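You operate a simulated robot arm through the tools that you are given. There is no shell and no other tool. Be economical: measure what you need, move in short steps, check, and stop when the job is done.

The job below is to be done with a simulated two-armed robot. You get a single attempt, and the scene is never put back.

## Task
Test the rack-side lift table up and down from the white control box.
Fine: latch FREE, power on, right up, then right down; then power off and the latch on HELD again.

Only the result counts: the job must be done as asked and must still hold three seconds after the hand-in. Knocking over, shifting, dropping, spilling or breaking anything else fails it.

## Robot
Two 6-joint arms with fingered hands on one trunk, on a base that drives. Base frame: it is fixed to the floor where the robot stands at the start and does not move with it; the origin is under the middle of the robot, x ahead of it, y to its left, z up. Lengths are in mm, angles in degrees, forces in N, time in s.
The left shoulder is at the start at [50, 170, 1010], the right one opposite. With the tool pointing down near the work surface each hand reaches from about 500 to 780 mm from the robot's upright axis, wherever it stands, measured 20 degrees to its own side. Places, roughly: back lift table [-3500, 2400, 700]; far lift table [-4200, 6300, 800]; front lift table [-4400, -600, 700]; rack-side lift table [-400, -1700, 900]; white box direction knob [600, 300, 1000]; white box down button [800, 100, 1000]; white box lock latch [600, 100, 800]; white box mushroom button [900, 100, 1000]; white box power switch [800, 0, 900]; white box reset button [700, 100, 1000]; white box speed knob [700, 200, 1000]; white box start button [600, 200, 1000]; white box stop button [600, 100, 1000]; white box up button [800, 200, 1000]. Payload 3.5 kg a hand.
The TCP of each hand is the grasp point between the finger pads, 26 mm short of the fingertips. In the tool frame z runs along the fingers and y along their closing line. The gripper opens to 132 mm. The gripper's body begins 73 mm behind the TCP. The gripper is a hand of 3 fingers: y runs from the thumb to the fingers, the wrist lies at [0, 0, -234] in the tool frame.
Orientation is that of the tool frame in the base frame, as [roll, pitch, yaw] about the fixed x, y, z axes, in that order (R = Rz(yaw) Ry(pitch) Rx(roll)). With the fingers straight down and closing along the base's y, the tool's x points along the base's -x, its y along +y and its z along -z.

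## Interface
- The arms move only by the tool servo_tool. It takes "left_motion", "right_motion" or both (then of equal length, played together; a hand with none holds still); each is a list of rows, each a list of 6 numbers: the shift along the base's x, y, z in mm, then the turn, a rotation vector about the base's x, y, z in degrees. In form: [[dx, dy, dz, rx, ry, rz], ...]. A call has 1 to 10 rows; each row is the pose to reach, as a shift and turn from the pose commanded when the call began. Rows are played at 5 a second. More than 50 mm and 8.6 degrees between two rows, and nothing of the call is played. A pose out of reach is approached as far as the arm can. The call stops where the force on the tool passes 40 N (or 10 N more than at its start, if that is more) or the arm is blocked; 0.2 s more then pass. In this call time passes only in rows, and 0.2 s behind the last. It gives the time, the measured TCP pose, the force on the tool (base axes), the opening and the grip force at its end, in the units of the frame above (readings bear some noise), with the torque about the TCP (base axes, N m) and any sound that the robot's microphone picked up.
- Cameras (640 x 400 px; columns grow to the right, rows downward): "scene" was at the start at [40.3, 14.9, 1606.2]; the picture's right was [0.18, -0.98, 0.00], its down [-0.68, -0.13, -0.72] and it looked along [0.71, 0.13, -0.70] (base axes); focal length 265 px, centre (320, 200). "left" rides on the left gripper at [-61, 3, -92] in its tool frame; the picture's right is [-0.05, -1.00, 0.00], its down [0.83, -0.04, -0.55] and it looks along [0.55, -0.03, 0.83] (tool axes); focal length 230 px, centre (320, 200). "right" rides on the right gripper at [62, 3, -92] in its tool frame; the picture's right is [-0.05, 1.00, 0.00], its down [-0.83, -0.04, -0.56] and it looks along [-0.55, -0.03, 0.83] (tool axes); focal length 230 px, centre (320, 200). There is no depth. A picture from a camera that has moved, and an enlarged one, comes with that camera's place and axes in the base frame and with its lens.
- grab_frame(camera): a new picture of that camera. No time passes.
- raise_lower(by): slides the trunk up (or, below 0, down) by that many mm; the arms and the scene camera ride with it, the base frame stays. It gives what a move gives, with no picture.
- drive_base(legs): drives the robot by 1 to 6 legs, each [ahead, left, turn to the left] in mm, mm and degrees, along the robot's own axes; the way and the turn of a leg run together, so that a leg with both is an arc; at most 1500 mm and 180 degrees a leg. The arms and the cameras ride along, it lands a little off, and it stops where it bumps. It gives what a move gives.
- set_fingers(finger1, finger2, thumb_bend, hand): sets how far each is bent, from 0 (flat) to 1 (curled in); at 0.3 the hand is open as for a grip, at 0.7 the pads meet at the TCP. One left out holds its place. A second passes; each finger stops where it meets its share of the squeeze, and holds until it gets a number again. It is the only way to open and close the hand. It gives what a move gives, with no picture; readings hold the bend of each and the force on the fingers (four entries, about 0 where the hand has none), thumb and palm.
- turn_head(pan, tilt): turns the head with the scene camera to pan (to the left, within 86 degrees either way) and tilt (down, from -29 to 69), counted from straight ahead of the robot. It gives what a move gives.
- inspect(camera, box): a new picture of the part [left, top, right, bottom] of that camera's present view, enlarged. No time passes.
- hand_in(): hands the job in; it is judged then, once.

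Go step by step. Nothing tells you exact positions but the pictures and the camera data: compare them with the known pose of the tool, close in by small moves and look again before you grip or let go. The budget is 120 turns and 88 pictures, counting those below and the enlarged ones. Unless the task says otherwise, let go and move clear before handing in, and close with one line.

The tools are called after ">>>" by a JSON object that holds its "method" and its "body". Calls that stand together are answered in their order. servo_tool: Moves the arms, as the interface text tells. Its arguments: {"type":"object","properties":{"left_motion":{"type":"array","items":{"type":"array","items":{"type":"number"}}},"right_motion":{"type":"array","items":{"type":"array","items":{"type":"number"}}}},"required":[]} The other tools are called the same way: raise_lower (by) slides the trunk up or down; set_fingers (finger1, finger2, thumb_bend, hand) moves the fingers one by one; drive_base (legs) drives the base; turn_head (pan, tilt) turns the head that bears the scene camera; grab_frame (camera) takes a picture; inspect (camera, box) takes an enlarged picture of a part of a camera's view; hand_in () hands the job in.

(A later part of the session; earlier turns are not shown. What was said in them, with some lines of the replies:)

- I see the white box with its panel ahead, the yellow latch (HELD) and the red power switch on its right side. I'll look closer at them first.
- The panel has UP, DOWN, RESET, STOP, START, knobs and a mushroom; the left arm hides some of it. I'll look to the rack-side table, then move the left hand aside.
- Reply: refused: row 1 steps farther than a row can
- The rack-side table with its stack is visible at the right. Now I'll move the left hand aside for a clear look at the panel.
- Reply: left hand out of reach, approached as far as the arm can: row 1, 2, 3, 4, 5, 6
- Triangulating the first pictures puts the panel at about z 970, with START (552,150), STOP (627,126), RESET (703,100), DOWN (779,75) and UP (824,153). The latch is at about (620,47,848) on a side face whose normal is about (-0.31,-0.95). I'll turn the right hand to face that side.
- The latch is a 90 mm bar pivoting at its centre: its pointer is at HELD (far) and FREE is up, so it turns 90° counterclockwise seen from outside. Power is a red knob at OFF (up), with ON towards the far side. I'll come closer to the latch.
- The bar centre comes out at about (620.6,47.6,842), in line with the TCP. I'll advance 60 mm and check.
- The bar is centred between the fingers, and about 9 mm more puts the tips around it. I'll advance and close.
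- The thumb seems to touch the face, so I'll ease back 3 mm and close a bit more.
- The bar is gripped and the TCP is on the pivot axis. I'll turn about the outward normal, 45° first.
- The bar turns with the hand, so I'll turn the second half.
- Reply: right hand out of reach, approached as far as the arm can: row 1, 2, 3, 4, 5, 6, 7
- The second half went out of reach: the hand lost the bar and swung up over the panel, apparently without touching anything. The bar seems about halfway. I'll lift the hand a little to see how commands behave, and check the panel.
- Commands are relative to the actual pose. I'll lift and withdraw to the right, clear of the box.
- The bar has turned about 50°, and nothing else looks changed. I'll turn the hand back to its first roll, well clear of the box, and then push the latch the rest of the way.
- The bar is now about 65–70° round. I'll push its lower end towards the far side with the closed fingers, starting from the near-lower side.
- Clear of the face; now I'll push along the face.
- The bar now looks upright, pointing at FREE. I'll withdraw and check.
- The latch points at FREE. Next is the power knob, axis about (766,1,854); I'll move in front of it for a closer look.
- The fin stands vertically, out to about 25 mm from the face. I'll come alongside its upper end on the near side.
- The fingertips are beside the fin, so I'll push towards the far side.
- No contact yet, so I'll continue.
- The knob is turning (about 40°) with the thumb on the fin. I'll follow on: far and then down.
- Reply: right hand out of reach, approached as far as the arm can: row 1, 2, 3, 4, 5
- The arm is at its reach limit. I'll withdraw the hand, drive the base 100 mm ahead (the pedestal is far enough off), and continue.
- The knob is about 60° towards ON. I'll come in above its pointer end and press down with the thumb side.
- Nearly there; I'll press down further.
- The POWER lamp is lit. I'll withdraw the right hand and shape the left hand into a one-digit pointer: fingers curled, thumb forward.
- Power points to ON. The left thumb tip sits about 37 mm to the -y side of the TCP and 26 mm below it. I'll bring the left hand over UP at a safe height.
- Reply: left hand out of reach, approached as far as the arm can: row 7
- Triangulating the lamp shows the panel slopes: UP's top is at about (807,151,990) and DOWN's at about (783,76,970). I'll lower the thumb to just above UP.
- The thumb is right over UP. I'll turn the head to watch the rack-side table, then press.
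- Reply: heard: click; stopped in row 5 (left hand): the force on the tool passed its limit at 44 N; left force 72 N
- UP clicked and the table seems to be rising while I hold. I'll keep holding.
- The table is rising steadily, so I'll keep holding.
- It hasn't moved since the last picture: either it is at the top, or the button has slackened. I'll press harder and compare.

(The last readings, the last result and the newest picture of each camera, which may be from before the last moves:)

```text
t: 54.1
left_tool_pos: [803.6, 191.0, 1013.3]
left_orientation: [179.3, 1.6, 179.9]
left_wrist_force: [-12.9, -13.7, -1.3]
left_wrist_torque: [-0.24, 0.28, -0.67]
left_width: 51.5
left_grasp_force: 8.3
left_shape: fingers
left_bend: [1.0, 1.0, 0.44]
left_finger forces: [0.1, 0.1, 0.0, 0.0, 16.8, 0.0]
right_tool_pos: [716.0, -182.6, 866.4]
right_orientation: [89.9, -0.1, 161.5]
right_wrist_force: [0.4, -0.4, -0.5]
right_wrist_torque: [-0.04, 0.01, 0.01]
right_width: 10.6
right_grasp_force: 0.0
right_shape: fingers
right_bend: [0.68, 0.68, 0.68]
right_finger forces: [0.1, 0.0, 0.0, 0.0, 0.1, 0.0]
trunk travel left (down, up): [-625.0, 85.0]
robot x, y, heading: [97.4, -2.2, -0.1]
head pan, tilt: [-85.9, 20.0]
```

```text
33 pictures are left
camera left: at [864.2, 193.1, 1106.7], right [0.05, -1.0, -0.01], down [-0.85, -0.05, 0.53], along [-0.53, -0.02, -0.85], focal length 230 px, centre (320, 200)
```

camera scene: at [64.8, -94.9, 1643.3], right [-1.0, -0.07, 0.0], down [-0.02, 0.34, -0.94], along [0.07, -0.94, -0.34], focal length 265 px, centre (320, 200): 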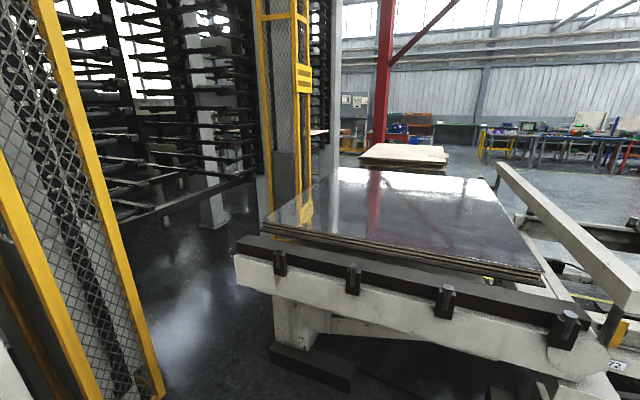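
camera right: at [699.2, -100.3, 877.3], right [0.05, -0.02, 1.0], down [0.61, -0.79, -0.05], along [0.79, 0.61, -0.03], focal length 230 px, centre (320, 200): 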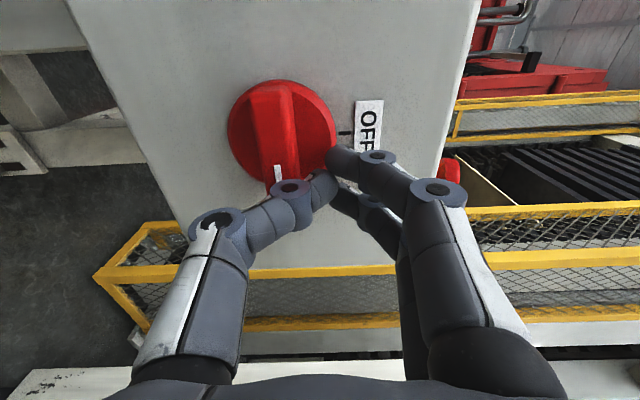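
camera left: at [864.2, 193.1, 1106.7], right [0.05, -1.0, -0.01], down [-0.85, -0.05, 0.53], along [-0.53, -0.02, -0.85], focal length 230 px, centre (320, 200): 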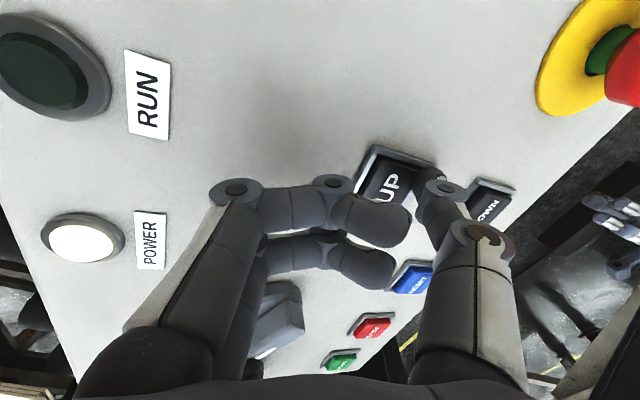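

The thumb slid off the button's edge. I'll lift and make a stiffer pointer, pinching finger 1 against the thumb.

>>> {"method": "servo_tool", "body": {"left_motion": [[0, 0, 30, 0, 0, 0], [0, 0, 65, 0, 0, 0]]}}

>>> {"method": "set_fingers", "body": {"hand": "left", "thumb_bend": 0.3, "finger1": 0.66}}

>>> {"method": "set_fingers", "body": {"hand": "left", "thumb_bend": 0.75, "finger1": 0.72}}

>>> {"method": "grab_frame", "body": {"camera": "left"}}

```text
t: 54.8
left_tool_pos: [806.2, 193.0, 1078.5]
left_orientation: [179.4, 1.6, -179.9]
left_wrist_force: [-0.3, -0.1, 0.2]
left_wrist_torque: [-0.02, -0.03, 0.05]
left_width: 44.5
left_grasp_force: 0.0
left_shape: fingers
left_bend: [1.0, 1.0, 0.5]
left_finger forces: [0.1, 0.0, 0.1, 0.0, 0.0, 0.1]
right_tool_pos: [717.8, -182.1, 864.8]
right_orientation: [90.0, -0.1, 161.6]
right_wrist_force: [0.0, -1.0, -0.1]
right_wrist_torque: [0.02, -0.03, -0.02]
right_width: 10.3
right_grasp_force: 0.0
right_shape: fingers
right_bend: [0.68, 0.68, 0.68]
right_finger forces: [0.0, 0.0, 0.1, 0.0, 0.1, 0.0]
trunk travel left (down, up): [-625.0, 85.0]
robot x, y, heading: [102.7, 0.1, -0.4]
head pan, tilt: [-85.9, 20.0]
heard: click
```

```text
t: 55.8
left_tool_pos: [806.1, 193.4, 1077.7]
left_orientation: [179.3, 1.7, 179.9]
left_wrist_force: [0.7, 0.2, 0.2]
left_wrist_torque: [0.02, -0.01, 0.01]
left_width: 74.6
left_grasp_force: 0.0
left_shape: fingers
left_bend: [0.66, 1.0, 0.3]
left_finger forces: [0.1, 0.0, 0.1, 0.1, 0.1, 0.1]
right_tool_pos: [716.9, -181.3, 865.9]
right_orientation: [90.0, -0.1, 161.6]
right_wrist_force: [-0.5, -0.2, -1.0]
right_wrist_torque: [-0.01, 0.03, 0.01]
right_width: 10.5
right_grasp_force: 0.1
right_shape: fingers
right_bend: [0.68, 0.68, 0.68]
right_finger forces: [0.0, 0.1, 0.0, 0.0, 0.0, 0.0]
trunk travel left (down, up): [-625.0, 85.0]
robot x, y, heading: [102.9, -2.2, -0.0]
head pan, tilt: [-85.9, 20.0]
```

```text
t: 56.8
left_tool_pos: [806.0, 192.6, 1077.4]
left_orientation: [179.4, 1.6, 180.0]
left_wrist_force: [0.6, 0.1, -0.1]
left_wrist_torque: [0.01, 0.02, -0.02]
left_width: 0.3
left_grasp_force: 0.1
left_shape: fingers
left_bend: [0.72, 1.0, 0.74]
left_finger forces: [0.0, 0.1, 0.0, 0.1, 0.0, 0.0]
right_tool_pos: [716.5, -181.9, 865.3]
right_orientation: [89.8, -0.1, 161.7]
right_wrist_force: [0.5, 0.9, -0.5]
right_wrist_torque: [0.01, -0.01, -0.01]
right_width: 10.6
right_grasp_force: 0.0
right_shape: fingers
right_bend: [0.68, 0.68, 0.68]
right_finger forces: [0.0, 0.1, 0.0, 0.1, 0.0, 0.0]
trunk travel left (down, up): [-625.0, 85.0]
robot x, y, heading: [100.6, -2.7, -0.0]
head pan, tilt: [-85.9, 20.0]
```

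```text
32 pictures are left
camera left: at [866.1, 195.5, 1171.1], right [0.05, -1.0, -0.01], down [-0.85, -0.05, 0.53], along [-0.53, -0.02, -0.85], focal length 230 px, centre (320, 200)
```

left: 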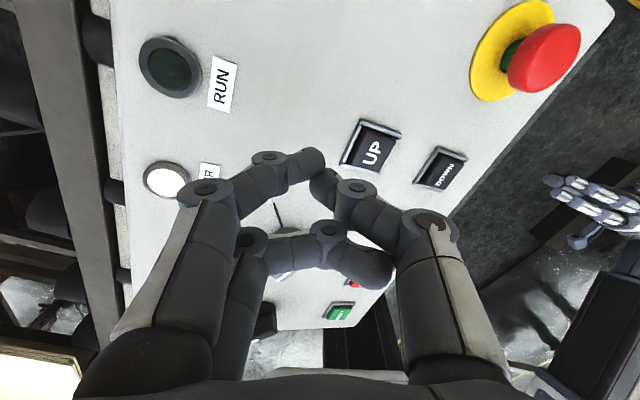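

A release click was heard, so UP was probably held until then and the table is at its top. I'll press UP once more with the stiffer pointer to be sure.

>>> {"method": "servo_tool", "body": {"left_motion": [[-9, -42, 0, 0, 0, 0], [-9, -42, -25, 0, 0, 0], [-9, -42, -48, 0, 0, 0]]}}

>>> {"method": "grab_frame", "body": {"camera": "left"}}

```text
t: 57.5
left_tool_pos: [797.7, 150.9, 1030.4]
left_orientation: [179.4, 1.6, -179.9]
left_wrist_force: [-0.6, -0.1, 0.3]
left_wrist_torque: [-0.04, -0.01, 0.02]
left_width: 0.0
left_grasp_force: 0.1
left_shape: fingers
left_bend: [0.72, 1.0, 0.74]
left_finger forces: [0.0, 0.1, 0.0, 0.1, 0.1, 0.0]
right_tool_pos: [717.0, -180.9, 865.2]
right_orientation: [90.0, -0.1, 161.6]
right_wrist_force: [-0.2, 0.1, -0.3]
right_wrist_torque: [-0.02, 0.02, 0.0]
right_width: 10.2
right_grasp_force: 0.0
right_shape: fingers
right_bend: [0.68, 0.68, 0.68]
right_finger forces: [0.0, 0.0, 0.0, 0.1, 0.0, 0.1]
trunk travel left (down, up): [-625.0, 85.0]
robot x, y, heading: [102.4, 4.2, -0.1]
head pan, tilt: [-85.9, 20.0]
```

```text
31 pictures are left
camera left: at [857.1, 153.0, 1123.8], right [0.05, -1.0, -0.01], down [-0.85, -0.05, 0.53], along [-0.53, -0.02, -0.85], focal length 230 px, centre (320, 200)
```

left: 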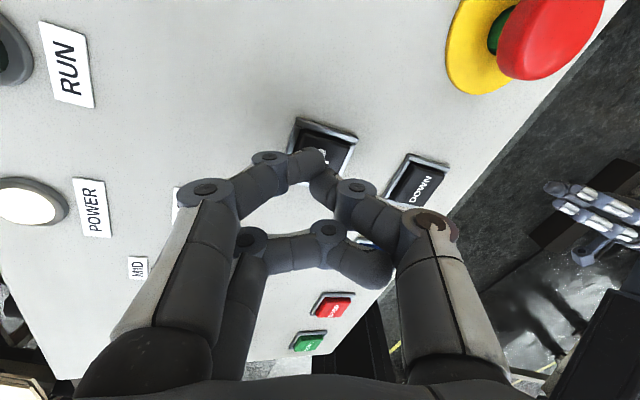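

>>> {"method": "servo_tool", "body": {"left_motion": [[4, -5, -6, 0, 0, 0], [4, -5, -10, 0, 0, 0], [4, -5, -13, 0, 0, 0], [4, -5, -16, 0, 0, 0], [4, -5, -18, 0, 0, 0], [4, -5, -20, 0, 0, 0]]}}

>>> {"method": "servo_tool", "body": {"left_motion": [[0, 0, 0, 0, 0, 0], [0, 0, 0, 0, 0, 0], [0, 0, 0, 0, 0, 0], [0, 0, 0, 0, 0, 0], [0, 0, 0, 0, 0, 0], [0, 0, 0, 0, 0, 0], [0, 0, 0, 0, 0, 0], [0, 0, 0, 0, 0, 0]]}}

>>> {"method": "grab_frame", "body": {"camera": "scene"}}

>>> {"method": "grab_frame", "body": {"camera": "left"}}

```text
t: 59.0
left_tool_pos: [798.6, 144.1, 1011.9]
left_orientation: [179.4, 1.7, -180.0]
left_wrist_force: [2.1, -1.2, 22.8]
left_wrist_torque: [-0.01, -0.32, 0.02]
left_width: 0.0
left_grasp_force: 15.5
left_shape: fingers
left_bend: [0.74, 1.0, 0.75]
left_finger forces: [17.8, 0.0, 0.1, 0.0, 13.1, 0.0]
right_tool_pos: [717.4, -182.3, 865.8]
right_orientation: [89.9, -0.1, 161.6]
right_wrist_force: [0.0, -0.5, 0.8]
right_wrist_torque: [0.0, 0.0, 0.01]
right_width: 10.5
right_grasp_force: 0.0
right_shape: fingers
right_bend: [0.68, 0.68, 0.68]
right_finger forces: [0.0, 0.0, 0.1, 0.1, 0.0, 0.0]
trunk travel left (down, up): [-625.0, 85.0]
robot x, y, heading: [95.8, 4.9, -0.1]
head pan, tilt: [-85.9, 20.0]
heard: click
```

```text
t: 60.8
left_tool_pos: [799.4, 144.3, 1011.6]
left_orientation: [179.5, 1.7, 179.9]
left_wrist_force: [3.1, -1.7, 24.8]
left_wrist_torque: [-0.08, -0.32, -0.07]
left_width: 0.2
left_grasp_force: 17.6
left_shape: fingers
left_bend: [0.75, 1.0, 0.75]
left_finger forces: [19.7, 0.0, 0.0, 0.0, 15.7, 0.0]
right_tool_pos: [717.2, -182.1, 865.2]
right_orientation: [89.8, -0.1, 161.5]
right_wrist_force: [0.8, 0.1, 0.1]
right_wrist_torque: [-0.01, -0.02, -0.02]
right_width: 10.4
right_grasp_force: 0.1
right_shape: fingers
right_bend: [0.68, 0.68, 0.68]
right_finger forces: [0.0, 0.1, 0.0, 0.0, 0.0, 0.0]
trunk travel left (down, up): [-625.0, 85.0]
robot x, y, heading: [102.1, 1.5, -0.4]
head pan, tilt: [-85.9, 20.0]
```

```text
30 pictures are left
camera scene: at [64.2, -93.9, 1643.5], right [-1.0, -0.07, 0.0], down [-0.02, 0.34, -0.94], along [0.07, -0.94, -0.34], focal length 265 px, centre (320, 200)
```

scene: 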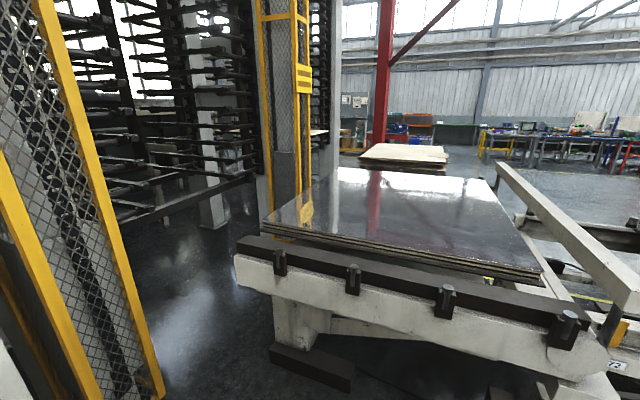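

```text
29 pictures are left
camera left: at [859.2, 146.9, 1104.7], right [0.05, -1.0, -0.01], down [-0.85, -0.05, 0.53], along [-0.53, -0.02, -0.85], focal length 230 px, centre (320, 200)
```

left: 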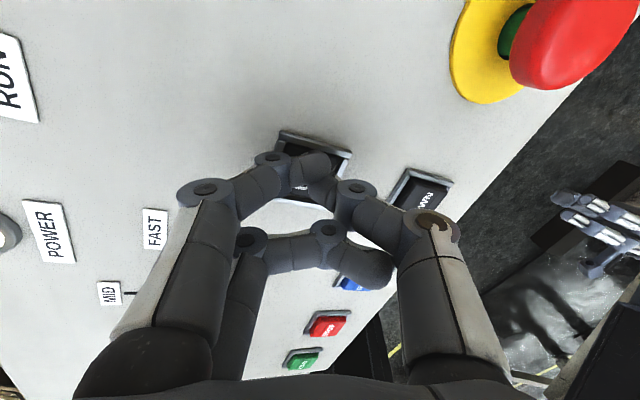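

UP is pressed again (click) and the table stays put, so it is fully up. Now I'll lift and go over DOWN.

>>> {"method": "servo_tool", "body": {"left_motion": [[0, 0, 25, 0, 0, 0], [0, 0, 50, 0, 0, 0], [-13, -36, 50, 0, 0, 0], [-27, -73, 45, 0, 0, 0], [-27, -73, 20, 0, 0, 0], [-27, -73, 0, 0, 0, 0]]}}

>>> {"method": "grab_frame", "body": {"camera": "left"}}

```text
t: 62.1
left_tool_pos: [772.4, 72.3, 1011.3]
left_orientation: [179.3, 1.6, -180.0]
left_wrist_force: [-0.3, -0.5, -0.5]
left_wrist_torque: [-0.02, 0.0, -0.03]
left_width: 0.1
left_grasp_force: 0.0
left_shape: fingers
left_bend: [0.72, 1.0, 0.74]
left_finger forces: [0.1, 0.0, 0.0, 0.1, 0.1, 0.0]
right_tool_pos: [717.6, -182.4, 864.4]
right_orientation: [90.0, -0.1, 161.6]
right_wrist_force: [0.5, 0.2, -0.4]
right_wrist_torque: [-0.01, 0.0, 0.01]
right_width: 10.3
right_grasp_force: 0.0
right_shape: fingers
right_bend: [0.68, 0.68, 0.68]
right_finger forces: [0.0, 0.0, 0.0, 0.1, 0.1, 0.0]
trunk travel left (down, up): [-625.0, 85.0]
robot x, y, heading: [101.2, 2.2, -0.2]
head pan, tilt: [-85.9, 20.0]
```

```text
28 pictures are left
camera left: at [832.3, 74.3, 1104.2], right [0.05, -1.0, -0.01], down [-0.85, -0.05, 0.53], along [-0.53, -0.02, -0.85], focal length 230 px, centre (320, 200)
```

left: 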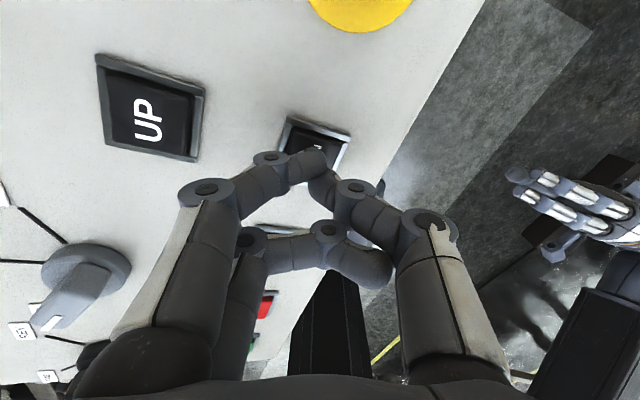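

Over DOWN; I'll press and hold.

>>> {"method": "servo_tool", "body": {"left_motion": [[2, 0, -8, 0, 0, 0], [2, 0, -12, 0, 0, 0], [2, 0, -15, 0, 0, 0], [2, 0, -18, 0, 0, 0], [2, 0, -20, 0, 0, 0]]}}

>>> {"method": "grab_frame", "body": {"camera": "scene"}}

```text
t: 63.4
left_tool_pos: [774.3, 70.6, 992.6]
left_orientation: [179.5, 1.8, -179.9]
left_wrist_force: [2.9, -0.3, 22.3]
left_wrist_torque: [-0.01, -0.32, 0.05]
left_width: 0.0
left_grasp_force: 16.2
left_shape: fingers
left_bend: [0.74, 1.0, 0.75]
left_finger forces: [18.9, 0.0, 0.0, 0.0, 14.7, 0.1]
right_tool_pos: [716.9, -182.1, 865.5]
right_orientation: [89.9, -0.1, 161.6]
right_wrist_force: [1.0, -0.2, 0.1]
right_wrist_torque: [-0.02, -0.02, 0.0]
right_width: 10.3
right_grasp_force: 0.1
right_shape: fingers
right_bend: [0.68, 0.68, 0.68]
right_finger forces: [0.0, 0.1, 0.0, 0.0, 0.0, 0.1]
trunk travel left (down, up): [-625.0, 85.0]
robot x, y, heading: [96.9, -2.7, -0.2]
head pan, tilt: [-85.9, 20.0]
heard: click
```

```text
27 pictures are left
camera scene: at [64.4, -93.5, 1643.7], right [-1.0, -0.07, 0.0], down [-0.02, 0.34, -0.94], along [0.07, -0.94, -0.34], focal length 265 px, centre (320, 200)
```

scene: 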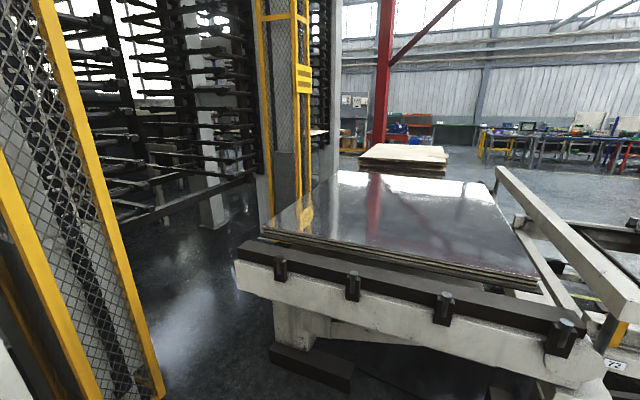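

DOWN clicked and the table is going down. I'll hold.

>>> {"method": "servo_tool", "body": {"left_motion": [[0, 0, 0, 0, 0, 0], [0, 0, 0, 0, 0, 0], [0, 0, 0, 0, 0, 0], [0, 0, 0, 0, 0, 0], [0, 0, 0, 0, 0, 0], [0, 0, 0, 0, 0, 0], [0, 0, 0, 0, 0, 0], [0, 0, 0, 0, 0, 0], [0, 0, 0, 0, 0, 0], [0, 0, 0, 0, 0, 0]]}}

>>> {"method": "grab_frame", "body": {"camera": "scene"}}

>>> {"method": "servo_tool", "body": {"left_motion": [[0, 0, 0, 0, 0, 0], [0, 0, 0, 0, 0, 0], [0, 0, 0, 0, 0, 0], [0, 0, 0, 0, 0, 0], [0, 0, 0, 0, 0, 0], [0, 0, 0, 0, 0, 0], [0, 0, 0, 0, 0, 0], [0, 0, 0, 0, 0, 0], [0, 0, 0, 0, 0, 0], [0, 0, 0, 0, 0, 0]]}}

>>> {"method": "servo_tool", "body": {"left_motion": [[0, 0, 0, 0, 0, 0], [0, 0, 0, 0, 0, 0], [0, 0, 0, 0, 0, 0], [0, 0, 0, 0, 0, 0], [0, 0, 0, 0, 0, 0], [0, 0, 0, 0, 0, 0], [0, 0, 0, 0, 0, 0], [0, 0, 0, 0, 0, 0], [0, 0, 0, 0, 0, 0], [0, 0, 0, 0, 0, 0]]}}

>>> {"method": "grab_frame", "body": {"camera": "scene"}}

```text
t: 65.5
left_tool_pos: [773.8, 70.5, 991.8]
left_orientation: [179.4, 1.8, 179.9]
left_wrist_force: [3.3, -2.5, 23.5]
left_wrist_torque: [-0.03, -0.34, 0.0]
left_width: 0.0
left_grasp_force: 10.9
left_shape: fingers
left_bend: [0.75, 1.0, 0.76]
left_finger forces: [21.5, 0.0, 0.1, 0.1, 0.0, 0.1]
right_tool_pos: [715.6, -181.0, 866.8]
right_orientation: [90.0, -0.1, 161.7]
right_wrist_force: [0.5, 0.8, 0.2]
right_wrist_torque: [0.02, 0.0, 0.02]
right_width: 10.4
right_grasp_force: 0.1
right_shape: fingers
right_bend: [0.68, 0.68, 0.68]
right_finger forces: [0.0, 0.0, 0.1, 0.1, 0.0, 0.0]
trunk travel left (down, up): [-625.0, 85.0]
robot x, y, heading: [103.7, 3.0, -0.1]
head pan, tilt: [-85.9, 20.0]
```

```text
26 pictures are left
camera scene: at [64.3, -93.6, 1643.5], right [-1.0, -0.07, 0.0], down [-0.02, 0.34, -0.94], along [0.07, -0.94, -0.34], focal length 265 px, centre (320, 200)
```

scene: 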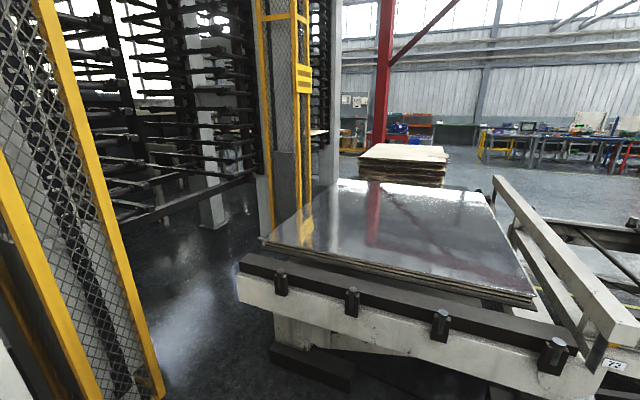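

```text
t: 67.8
left_tool_pos: [773.7, 70.1, 991.3]
left_orientation: [179.4, 1.8, 179.9]
left_wrist_force: [0.7, 0.1, 21.0]
left_wrist_torque: [-0.04, -0.29, 0.0]
left_width: 0.0
left_grasp_force: 11.2
left_shape: fingers
left_bend: [0.75, 1.0, 0.76]
left_finger forces: [22.2, 0.0, 0.0, 0.0, 0.1, 0.0]
right_tool_pos: [715.8, -181.5, 865.9]
right_orientation: [89.8, 0.0, 161.5]
right_wrist_force: [-0.3, -0.1, 0.7]
right_wrist_torque: [0.02, 0.02, 0.03]
right_width: 10.7
right_grasp_force: 0.0
right_shape: fingers
right_bend: [0.68, 0.68, 0.68]
right_finger forces: [0.1, 0.0, 0.0, 0.0, 0.0, 0.0]
trunk travel left (down, up): [-625.0, 85.0]
robot x, y, heading: [103.2, 1.9, -0.0]
head pan, tilt: [-85.9, 20.0]
```

```text
t: 70.0
left_tool_pos: [773.1, 70.4, 992.3]
left_orientation: [179.5, 1.6, 179.9]
left_wrist_force: [-0.9, -0.3, 22.0]
left_wrist_torque: [-0.02, -0.24, -0.01]
left_width: 0.0
left_grasp_force: 11.3
left_shape: fingers
left_bend: [0.75, 1.0, 0.76]
left_finger forces: [22.1, 0.0, 0.1, 0.0, 0.1, 0.1]
right_tool_pos: [715.7, -181.7, 866.0]
right_orientation: [89.9, -0.1, 161.7]
right_wrist_force: [1.0, 0.7, 0.4]
right_wrist_torque: [0.0, -0.01, 0.05]
right_width: 10.2
right_grasp_force: 0.1
right_shape: fingers
right_bend: [0.68, 0.68, 0.68]
right_finger forces: [0.0, 0.1, 0.1, 0.1, 0.1, 0.0]
trunk travel left (down, up): [-625.0, 85.0]
robot x, y, heading: [100.3, 0.2, -0.2]
head pan, tilt: [-85.9, 20.0]
```

```text
25 pictures are left
camera scene: at [64.1, -93.4, 1643.5], right [-1.0, -0.07, 0.0], down [-0.02, 0.34, -0.94], along [0.07, -0.94, -0.34], focal length 265 px, centre (320, 200)
```

scene: 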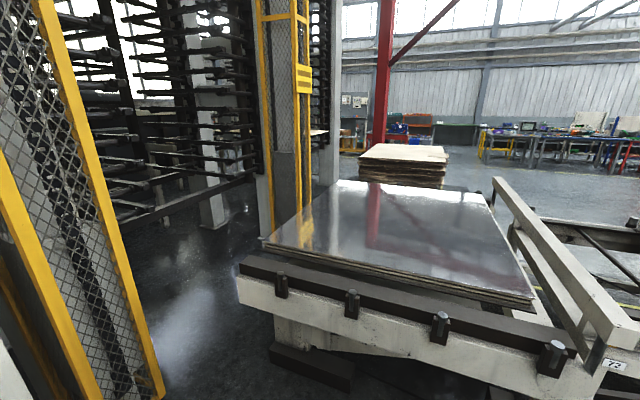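

It seems close to or at the bottom. I'll hold a bit longer and compare.

>>> {"method": "servo_tool", "body": {"left_motion": [[0, 0, -1, 0, 0, 0], [0, 0, -1, 0, 0, 0], [0, 0, -1, 0, 0, 0], [0, 0, -1, 0, 0, 0], [0, 0, -1, 0, 0, 0], [0, 0, -1, 0, 0, 0], [0, 0, -1, 0, 0, 0], [0, 0, -1, 0, 0, 0], [0, 0, -1, 0, 0, 0], [0, 0, -1, 0, 0, 0]]}}

>>> {"method": "grab_frame", "body": {"camera": "scene"}}

```text
t: 72.2
left_tool_pos: [773.6, 71.5, 990.6]
left_orientation: [179.3, 1.7, -179.9]
left_wrist_force: [0.5, -0.8, 24.5]
left_wrist_torque: [-0.08, -0.3, 0.0]
left_width: 0.0
left_grasp_force: 11.7
left_shape: fingers
left_bend: [0.75, 1.0, 0.76]
left_finger forces: [22.6, 0.0, 0.0, 0.0, 0.0, 0.1]
right_tool_pos: [716.4, -183.1, 865.6]
right_orientation: [89.8, -0.1, 161.6]
right_wrist_force: [0.3, -0.3, 0.1]
right_wrist_torque: [0.0, 0.03, 0.03]
right_width: 10.4
right_grasp_force: 0.0
right_shape: fingers
right_bend: [0.68, 0.68, 0.68]
right_finger forces: [0.0, 0.0, 0.0, 0.1, 0.0, 0.0]
trunk travel left (down, up): [-625.0, 85.0]
robot x, y, heading: [100.5, 2.4, -0.0]
head pan, tilt: [-85.9, 20.0]
```

```text
24 pictures are left
camera scene: at [63.9, -93.5, 1643.5], right [-1.0, -0.07, 0.0], down [-0.02, 0.34, -0.94], along [0.07, -0.94, -0.34], focal length 265 px, centre (320, 200)
```

scene: 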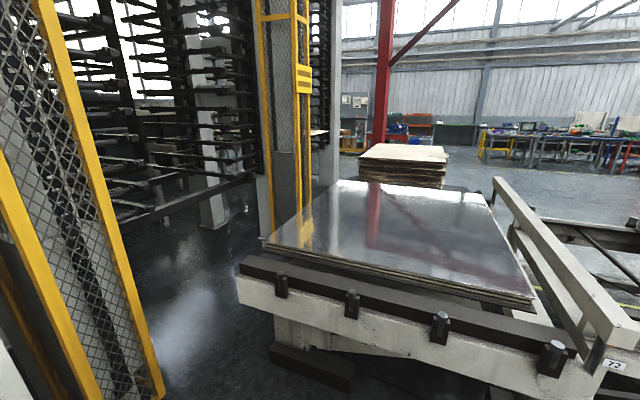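

The table is fully down, unchanged since the last picture. I'll lift the left hand off and clear, look ahead again, and bring the right hand above the tail end of the power fin.

>>> {"method": "servo_tool", "body": {"left_motion": [[0, 0, 30, 0, 0, 0], [0, 0, 70, 0, 0, 0], [0, 40, 95, 0, 0, 0], [-10, 88, 100, 0, 0, 0], [-20, 136, 100, 0, 0, 0], [-35, 183, 100, 0, 0, 0], [-55, 228, 100, 0, 0, 0], [-75, 272, 100, 0, 0, 0]]}}

>>> {"method": "turn_head", "body": {"pan": 10, "tilt": 44}}

>>> {"method": "servo_tool", "body": {"right_motion": [[8, 40, 15, 0, 0, 0], [16, 80, 27, 0, 0, 0], [23, 125, 28, 0, 0, 0], [30, 166, 28, 0, 0, 0]]}}

>>> {"method": "grab_frame", "body": {"camera": "right"}}

>>> {"method": "grab_frame", "body": {"camera": "scene"}}

```text
t: 74.0
left_tool_pos: [701.5, 345.6, 1091.5]
left_orientation: [179.4, 1.6, 180.0]
left_wrist_force: [-0.2, -0.5, 0.1]
left_wrist_torque: [-0.01, 0.01, 0.0]
left_width: 0.0
left_grasp_force: 0.0
left_shape: fingers
left_bend: [0.72, 1.0, 0.74]
left_finger forces: [0.1, 0.0, 0.1, 0.0, 0.1, 0.0]
right_tool_pos: [717.8, -182.2, 865.2]
right_orientation: [90.0, -0.1, 161.7]
right_wrist_force: [0.4, 0.3, -0.3]
right_wrist_torque: [0.0, 0.03, -0.04]
right_width: 10.6
right_grasp_force: 0.1
right_shape: fingers
right_bend: [0.68, 0.68, 0.68]
right_finger forces: [0.1, 0.1, 0.0, 0.0, 0.0, 0.0]
trunk travel left (down, up): [-625.0, 85.0]
robot x, y, heading: [100.6, -0.6, -0.0]
head pan, tilt: [-85.9, 20.0]
```

```text
t: 75.7
left_tool_pos: [701.2, 344.6, 1090.9]
left_orientation: [179.4, 1.6, 179.9]
left_wrist_force: [0.5, -0.8, -0.1]
left_wrist_torque: [0.02, -0.04, 0.02]
left_width: 0.1
left_grasp_force: 0.0
left_shape: fingers
left_bend: [0.72, 1.0, 0.74]
left_finger forces: [0.1, 0.0, 0.0, 0.1, 0.0, 0.0]
right_tool_pos: [717.6, -182.3, 865.2]
right_orientation: [89.8, -0.1, 161.6]
right_wrist_force: [0.1, 0.1, 0.4]
right_wrist_torque: [0.0, 0.02, 0.03]
right_width: 10.4
right_grasp_force: 0.1
right_shape: fingers
right_bend: [0.68, 0.68, 0.68]
right_finger forces: [0.0, 0.1, 0.0, 0.0, 0.0, 0.0]
trunk travel left (down, up): [-625.0, 85.0]
robot x, y, heading: [100.6, -2.4, -0.3]
head pan, tilt: [10.0, 44.0]
```

```text
t: 76.7
left_tool_pos: [702.2, 344.7, 1090.3]
left_orientation: [179.4, 1.6, -179.9]
left_wrist_force: [0.3, -0.5, -0.5]
left_wrist_torque: [0.01, 0.04, 0.03]
left_width: 0.0
left_grasp_force: 0.0
left_shape: fingers
left_bend: [0.72, 1.0, 0.74]
left_finger forces: [0.1, 0.0, 0.1, 0.0, 0.0, 0.0]
right_tool_pos: [747.4, -16.1, 891.1]
right_orientation: [89.9, -0.1, 161.6]
right_wrist_force: [-0.2, 0.4, 0.0]
right_wrist_torque: [0.01, 0.0, -0.03]
right_width: 10.0
right_grasp_force: 0.4
right_shape: fingers
right_bend: [0.68, 0.68, 0.68]
right_finger forces: [0.0, 0.1, 0.1, 0.0, 0.8, 0.0]
trunk travel left (down, up): [-625.0, 85.0]
robot x, y, heading: [98.6, -1.4, -0.2]
head pan, tilt: [10.0, 44.0]
```

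```text
23 pictures are left
camera right: at [659.6, -83.8, 893.0], right [0.05, -0.02, 1.0], down [0.61, -0.79, -0.05], along [0.79, 0.61, -0.03], focal length 230 px, centre (320, 200)
```

right: 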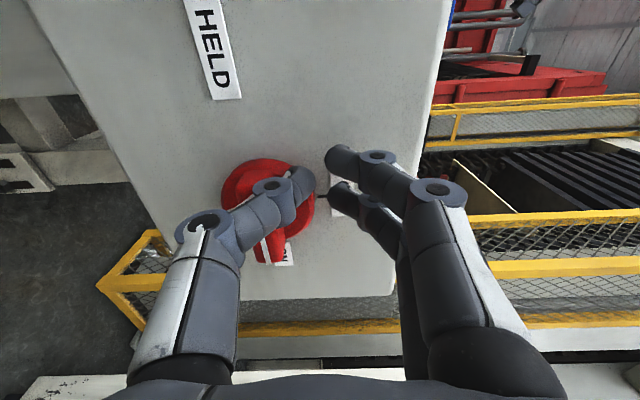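

```text
22 pictures are left
camera scene: at [140.5, 14.0, 1606.3], right [0.17, -0.99, 0.0], down [-0.68, -0.12, -0.72], along [0.71, 0.12, -0.69], focal length 265 px, centre (320, 200)
```

scene: 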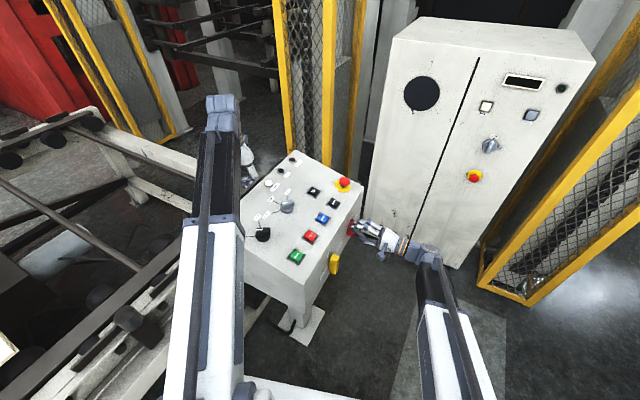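

The thumb rests above the fin's tail. I'll push down.

>>> {"method": "servo_tool", "body": {"right_motion": [[-3, 1, -5, 0, 0, 0], [-3, 1, -10, 0, 0, 0], [-3, 1, -15, 0, 0, 0], [-3, 1, -20, 0, 0, 0], [-3, 1, -25, 0, 0, 0], [-3, 1, -30, 0, 0, 0], [-3, 1, -35, 0, 0, 0]]}}

>>> {"method": "grab_frame", "body": {"camera": "right"}}

```text
t: 78.3
left_tool_pos: [700.6, 345.9, 1090.1]
left_orientation: [179.4, 1.6, -180.0]
left_wrist_force: [-0.9, 0.1, 0.3]
left_wrist_torque: [-0.01, -0.02, -0.02]
left_width: 0.0
left_grasp_force: 0.0
left_shape: fingers
left_bend: [0.72, 1.0, 0.74]
left_finger forces: [0.0, 0.0, 0.0, 0.0, 0.0, 0.0]
right_tool_pos: [744.3, -13.7, 857.9]
right_orientation: [89.9, -0.1, 161.6]
right_wrist_force: [0.1, -0.9, 1.0]
right_wrist_torque: [0.02, 0.02, -0.01]
right_width: 10.1
right_grasp_force: 0.5
right_shape: fingers
right_bend: [0.68, 0.68, 0.68]
right_finger forces: [0.0, 0.0, 0.0, 0.0, 0.7, 0.0]
trunk travel left (down, up): [-625.0, 85.0]
robot x, y, heading: [101.8, -1.2, -0.2]
head pan, tilt: [10.0, 44.0]
```

```text
21 pictures are left
camera right: at [656.9, -82.8, 859.9], right [0.05, -0.02, 1.0], down [0.61, -0.79, -0.05], along [0.79, 0.61, -0.03], focal length 230 px, centre (320, 200)
```

right: 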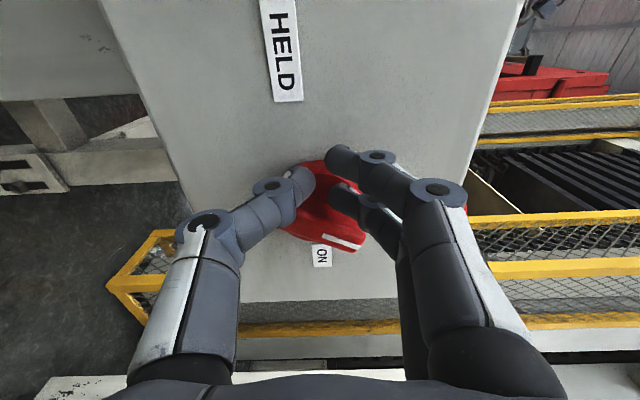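

The knob is most of the way to OFF. I'll go a bit lower and push the tail towards the far side.

>>> {"method": "servo_tool", "body": {"right_motion": [[-6, 2, -8, 0, 0, 0], [-6, 2, -17, 0, 0, 0], [0, 0, -20, 0, 0, 0], [5, -1.7, -20, 0, 0, 0], [10, -3.3, -20, 0, 0, 0]]}}

>>> {"method": "grab_frame", "body": {"camera": "right"}}

```text
t: 79.6
left_tool_pos: [700.3, 345.1, 1091.3]
left_orientation: [179.5, 1.5, -180.0]
left_wrist_force: [0.0, 0.7, -0.3]
left_wrist_torque: [-0.02, -0.01, 0.0]
left_width: 0.2
left_grasp_force: 0.1
left_shape: fingers
left_bend: [0.72, 1.0, 0.74]
left_finger forces: [0.0, 0.0, 0.1, 0.1, 0.0, 0.0]
right_tool_pos: [746.8, -15.1, 836.1]
right_orientation: [90.0, -0.2, 162.6]
right_wrist_force: [-15.4, -1.1, -0.4]
right_wrist_torque: [0.08, -0.28, 0.09]
right_width: 10.5
right_grasp_force: 8.3
right_shape: fingers
right_bend: [0.68, 0.69, 0.68]
right_finger forces: [0.0, 16.8, 0.0, 0.1, 0.0, 0.0]
trunk travel left (down, up): [-625.0, 85.0]
robot x, y, heading: [101.6, 3.6, -0.2]
head pan, tilt: [10.0, 44.0]
stopped in row 5 (right hand): the force on the tool passed its limit at 42 N (the readings are from after the stop); the commanded pose is now the measured one
```

```text
20 pictures are left
camera right: at [660.8, -84.1, 838.6], right [0.05, -0.02, 1.0], down [0.63, -0.78, -0.05], along [0.78, 0.63, -0.03], focal length 230 px, centre (320, 200)
```

right: 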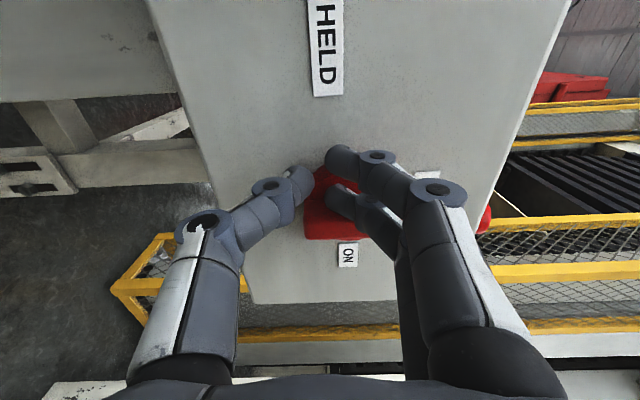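

A firm stop: the knob should be at OFF. I'll withdraw and check.

>>> {"method": "servo_tool", "body": {"right_motion": [[-8, 2, 0, 0, 0, 0], [-18, -35, 0, 0, 0, 0], [-30, -80, 5, 0, 0, 0], [-45, -125, 15, 0, 0, 0], [-65, -165, 25, 0, 0, 0]]}}

>>> {"method": "inspect", "body": {"camera": "right", "box": [160, 0, 480, 200]}}

>>> {"method": "inspect", "body": {"camera": "scene", "box": [210, 140, 370, 260]}}

```text
t: 80.8
left_tool_pos: [701.0, 346.4, 1090.4]
left_orientation: [179.4, 1.7, 179.9]
left_wrist_force: [1.6, 0.1, 0.2]
left_wrist_torque: [0.0, 0.0, -0.02]
left_width: 0.0
left_grasp_force: 0.0
left_shape: fingers
left_bend: [0.72, 1.0, 0.74]
left_finger forces: [0.0, 0.0, 0.0, 0.0, 0.0, 0.1]
right_tool_pos: [683.2, -179.6, 861.9]
right_orientation: [90.0, -0.2, 162.4]
right_wrist_force: [0.1, 1.4, -1.0]
right_wrist_torque: [-0.01, -0.03, 0.0]
right_width: 10.6
right_grasp_force: 0.1
right_shape: fingers
right_bend: [0.68, 0.68, 0.68]
right_finger forces: [0.0, 0.0, 0.0, 0.1, 0.0, 0.1]
trunk travel left (down, up): [-625.0, 85.0]
robot x, y, heading: [102.4, 4.1, -0.0]
head pan, tilt: [10.0, 44.0]
```

```text
2.00 times, centred on (320, 100) of right
camera zoom: at [597.3, -248.7, 863.6], right [0.05, -0.02, 1.0], down [0.62, -0.78, -0.05], along [0.78, 0.62, -0.03], focal length 460 px, centre (320, 400)
```

zoom: 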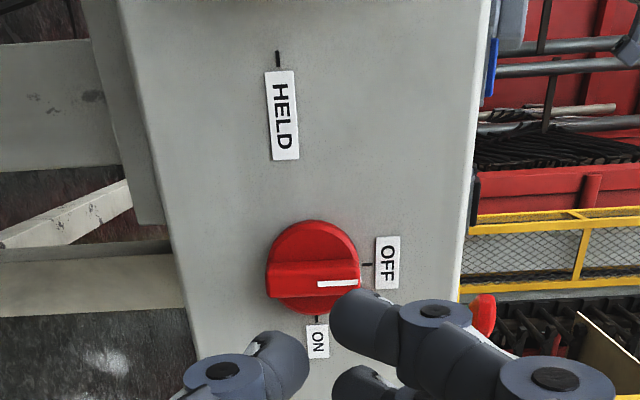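

```text
3.33 times, centred on (290, 200) of scene
camera zoom: at [139.8, 13.9, 1606.3], right [0.17, -0.98, 0.0], down [-0.68, -0.12, -0.72], along [0.71, 0.12, -0.69], focal length 885 px, centre (420, 200)
```

zoom: 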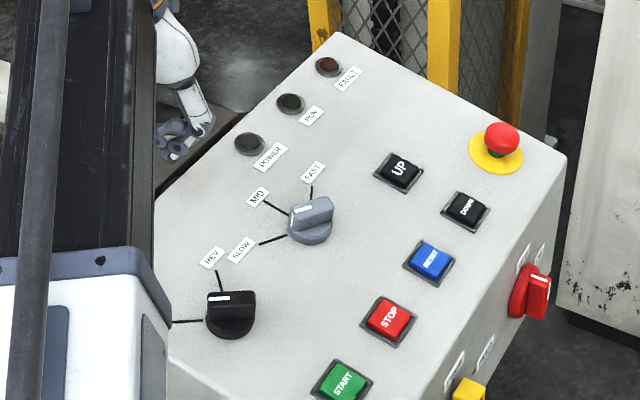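

Power is OFF and the lamp is dark. For the latch I'll raise the left hand, drive back 100 mm to the earlier stance, and move the right hand towards the near side of the bar.

>>> {"method": "servo_tool", "body": {"left_motion": [[0, 15, 40, 0, 0, 0], [-10, 30, 80, 0, 0, 0]], "right_motion": [[0, -10, 0, 0, 0, 0], [0, -20, 0, 0, 0, 0]]}}

>>> {"method": "drive_base", "body": {"legs": [[-100, 0, 0]]}}

```text
t: 81.4
left_tool_pos: [689.6, 376.8, 1171.3]
left_orientation: [179.4, 1.6, -180.0]
left_wrist_force: [-0.3, -0.2, -0.4]
left_wrist_torque: [0.03, 0.03, 0.0]
left_width: 0.2
left_grasp_force: 0.0
left_shape: fingers
left_bend: [0.72, 1.0, 0.74]
left_finger forces: [0.0, 0.0, 0.0, 0.0, 0.0, 0.0]
right_tool_pos: [685.0, -201.2, 860.6]
right_orientation: [90.0, -0.2, 162.3]
right_wrist_force: [1.2, 0.6, -1.0]
right_wrist_torque: [0.0, 0.01, 0.0]
right_width: 10.4
right_grasp_force: 0.1
right_shape: fingers
right_bend: [0.68, 0.68, 0.68]
right_finger forces: [0.0, 0.1, 0.1, 0.1, 0.1, 0.1]
trunk travel left (down, up): [-625.0, 85.0]
robot x, y, heading: [100.7, -0.3, -0.1]
head pan, tilt: [10.0, 44.0]
```

```text
t: 82.5
left_tool_pos: [591.6, 375.4, 1171.0]
left_orientation: [179.4, 1.7, -179.9]
left_wrist_force: [0.2, -0.6, 0.3]
left_wrist_torque: [-0.04, -0.01, 0.04]
left_width: 0.0
left_grasp_force: 0.1
left_shape: fingers
left_bend: [0.72, 1.0, 0.74]
left_finger forces: [0.0, 0.1, 0.0, 0.1, 0.0, 0.1]
right_tool_pos: [585.1, -200.2, 862.8]
right_orientation: [90.0, -0.1, 162.2]
right_wrist_force: [0.2, -0.6, 1.4]
right_wrist_torque: [-0.05, -0.01, 0.01]
right_width: 10.4
right_grasp_force: 0.2
right_shape: fingers
right_bend: [0.68, 0.68, 0.68]
right_finger forces: [0.0, 0.0, 0.1, 0.0, 0.0, 0.0]
trunk travel left (down, up): [-625.0, 85.0]
robot x, y, heading: [0.3, 1.1, -0.4]
head pan, tilt: [10.0, 44.0]
```

>>> {"method": "servo_tool", "body": {"right_motion": [[-10, 40, 2, 0, 0, 0], [-20, 80, 3, 0, 0, 0], [-30, 120, 4, 0, 0, 0], [-38, 160, 5, 0, 0, 0], [-40, 200, 6, 0, 0, 0], [-34, 218, 6, 0, 0, 0], [-28, 236, 6, 0, 0, 0], [-23, 252, 6, 0, 0, 0]]}}

>>> {"method": "grab_frame", "body": {"camera": "right"}}

```text
t: 84.3
left_tool_pos: [591.8, 374.4, 1169.3]
left_orientation: [179.4, 1.5, -179.9]
left_wrist_force: [-0.1, -1.2, -0.8]
left_wrist_torque: [-0.02, 0.0, 0.02]
left_width: 0.0
left_grasp_force: 0.2
left_shape: fingers
left_bend: [0.72, 1.0, 0.74]
left_finger forces: [0.0, 0.1, 0.0, 0.0, 0.0, 0.1]
right_tool_pos: [560.6, 53.2, 864.2]
right_orientation: [90.0, -0.2, 162.2]
right_wrist_force: [-0.2, -0.2, 0.7]
right_wrist_torque: [0.01, -0.01, 0.05]
right_width: 10.5
right_grasp_force: 0.0
right_shape: fingers
right_bend: [0.68, 0.68, 0.68]
right_finger forces: [0.1, 0.1, 0.0, 0.0, 0.1, 0.0]
trunk travel left (down, up): [-625.0, 85.0]
robot x, y, heading: [2.2, -0.2, -0.0]
head pan, tilt: [10.0, 44.0]
```

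```text
17 pictures are left
camera right: at [474.0, -16.1, 866.9], right [0.05, -0.02, 1.0], down [0.62, -0.78, -0.05], along [0.78, 0.62, -0.03], focal length 230 px, centre (320, 200)
```

right: 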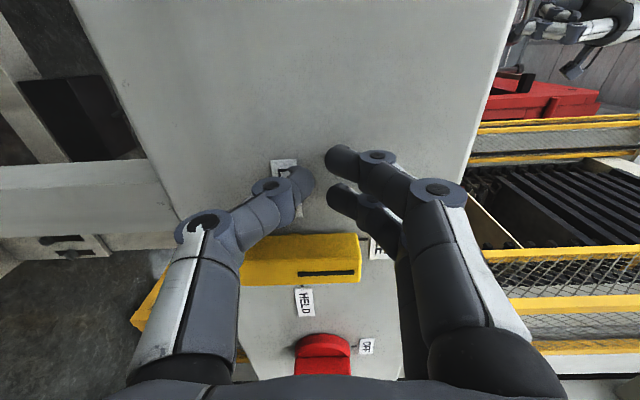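

I'll push the upper end of the bar towards the far side.

>>> {"method": "servo_tool", "body": {"right_motion": [[8, -2.6, 0, 0, 0, 0], [16, -5.2, 0, 0, 0, 0], [24, -7.9, 0, 0, 0, 0], [31, -10.2, 0, 0, 0, 0], [37, -12.2, 0, 0, 0, 0], [43, -14.1, 0, 0, 0, 0], [49, -16.1, 0, 0, 0, 0]]}}

>>> {"method": "grab_frame", "body": {"camera": "right"}}

```text
t: 86.0
left_tool_pos: [590.5, 374.5, 1171.7]
left_orientation: [179.4, 1.7, 180.0]
left_wrist_force: [1.1, 0.4, 0.0]
left_wrist_torque: [0.0, -0.01, 0.02]
left_width: 0.1
left_grasp_force: 0.1
left_shape: fingers
left_bend: [0.72, 1.0, 0.74]
left_finger forces: [0.1, 0.0, 0.0, 0.1, 0.1, 0.0]
right_tool_pos: [613.8, 33.9, 870.0]
right_orientation: [89.7, -0.1, 161.9]
right_wrist_force: [-0.7, -6.6, 14.8]
right_wrist_torque: [0.0, -0.03, -0.01]
right_width: 1.3
right_grasp_force: 7.0
right_shape: fingers
right_bend: [0.68, 0.68, 0.74]
right_finger forces: [0.1, 0.1, 0.0, 0.1, 15.9, 0.1]
trunk travel left (down, up): [-625.0, 85.0]
robot x, y, heading: [4.1, -1.4, 0.2]
head pan, tilt: [10.0, 44.0]
```

```text
16 pictures are left
camera right: at [526.2, -35.2, 870.7], right [0.05, -0.02, 1.0], down [0.62, -0.79, -0.05], along [0.79, 0.62, -0.02], focal length 230 px, centre (320, 200)
```

right: 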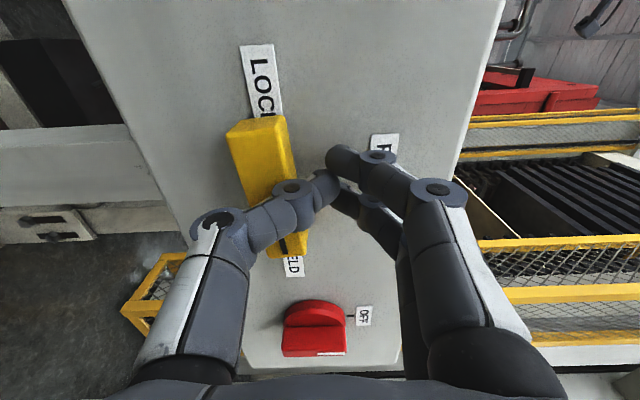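

Nearly at HELD. I'll move over the pointer end and press down.

>>> {"method": "servo_tool", "body": {"right_motion": [[0, 0, 10, 0, 0, 0], [14, -4.6, 14, 0, 0, 0], [28, -9.2, 14, 0, 0, 0], [28, -9.2, 8, 0, 0, 0], [28, -9.2, 3, 0, 0, 0], [28, -9.2, -2, 0, 0, 0], [28, -9.2, -6, 0, 0, 0]]}}

>>> {"method": "grab_frame", "body": {"camera": "right"}}

```text
t: 87.5
left_tool_pos: [590.7, 374.3, 1172.4]
left_orientation: [179.3, 1.7, 180.0]
left_wrist_force: [0.8, 0.2, -0.1]
left_wrist_torque: [-0.04, 0.0, 0.01]
left_width: 0.2
left_grasp_force: 0.1
left_shape: fingers
left_bend: [0.72, 1.0, 0.74]
left_finger forces: [0.1, 0.1, 0.0, 0.1, 0.1, 0.1]
right_tool_pos: [638.2, 25.9, 863.0]
right_orientation: [89.8, 0.1, 162.1]
right_wrist_force: [-2.4, -12.3, 22.9]
right_wrist_torque: [0.03, 0.0, -0.02]
right_width: 1.6
right_grasp_force: 13.4
right_shape: fingers
right_bend: [0.67, 0.67, 0.76]
right_finger forces: [0.1, 0.0, 0.0, 0.0, 26.9, 0.1]
trunk travel left (down, up): [-625.0, 85.0]
robot x, y, heading: [-1.5, 1.4, -0.2]
head pan, tilt: [10.0, 44.0]
```

```text
15 pictures are left
camera right: at [551.8, -43.7, 864.5], right [0.05, -0.02, 1.0], down [0.62, -0.78, -0.05], along [0.78, 0.62, -0.03], focal length 230 px, centre (320, 200)
```

right: 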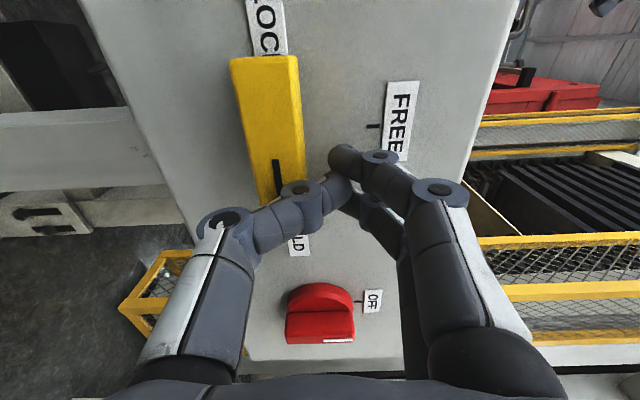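

Force is building as against a stop. I'll withdraw and check the latch.

>>> {"method": "servo_tool", "body": {"right_motion": [[0, 0, 8, 0, 0, 0], [-10, -35, 8, 0, 0, 0], [-25, -80, 5, 0, 0, 0], [-50, -120, -5, 0, 0, 0], [-80, -155, -15, 0, 0, 0], [-85, -190, -15, 0, 0, 0]]}}

>>> {"method": "inspect", "body": {"camera": "right", "box": [240, 20, 440, 260]}}

```text
t: 89.0
left_tool_pos: [591.6, 376.1, 1170.1]
left_orientation: [179.3, 1.5, -179.9]
left_wrist_force: [-0.1, 0.4, -0.5]
left_wrist_torque: [0.01, -0.01, -0.02]
left_width: 0.0
left_grasp_force: 0.1
left_shape: fingers
left_bend: [0.72, 1.0, 0.74]
left_finger forces: [0.0, 0.0, 0.0, 0.0, 0.1, 0.0]
right_tool_pos: [552.9, -162.7, 844.8]
right_orientation: [89.9, -0.2, 162.4]
right_wrist_force: [0.4, -0.1, 0.1]
right_wrist_torque: [-0.02, 0.01, -0.01]
right_width: 10.8
right_grasp_force: 0.0
right_shape: fingers
right_bend: [0.68, 0.68, 0.68]
right_finger forces: [0.1, 0.0, 0.0, 0.1, 0.1, 0.0]
trunk travel left (down, up): [-625.0, 85.0]
robot x, y, heading: [1.5, -0.2, -0.1]
head pan, tilt: [10.0, 44.0]
```

```text
1.67 times, centred on (340, 140) of right
camera zoom: at [466.5, -231.9, 848.1], right [0.05, -0.02, 1.0], down [0.62, -0.78, -0.05], along [0.78, 0.62, -0.03], focal length 384 px, centre (287, 300)
```

zoom: 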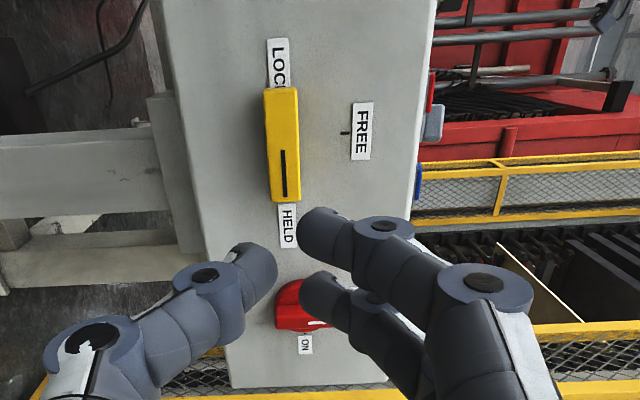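

The latch is back at HELD and power is OFF. I'll take one last overall look before handing in.

>>> {"method": "grab_frame", "body": {"camera": "scene"}}

```text
13 pictures are left
camera scene: at [41.0, 13.9, 1606.3], right [0.17, -0.98, 0.0], down [-0.68, -0.12, -0.72], along [0.71, 0.12, -0.69], focal length 265 px, centre (320, 200)
```

scene: 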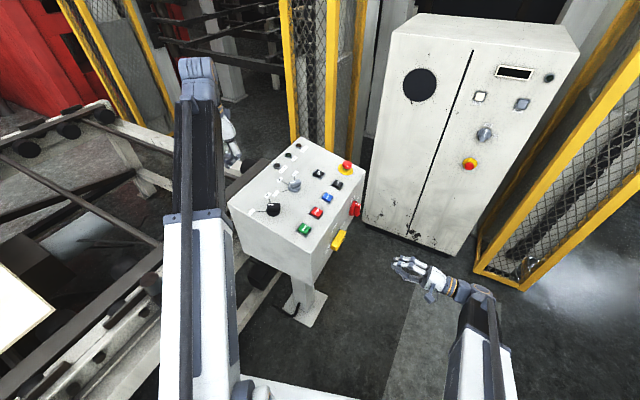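

Everything is in order and both hands are clear, so I'm handing in.

>>> {"method": "hand_in", "body": {}}

```text
The job is handed in.
```

I ran the rack-side lift table fully up, then fully down, from the white box; power is OFF again, the latch is back on HELD, and nothing else appears to have been disturbed.
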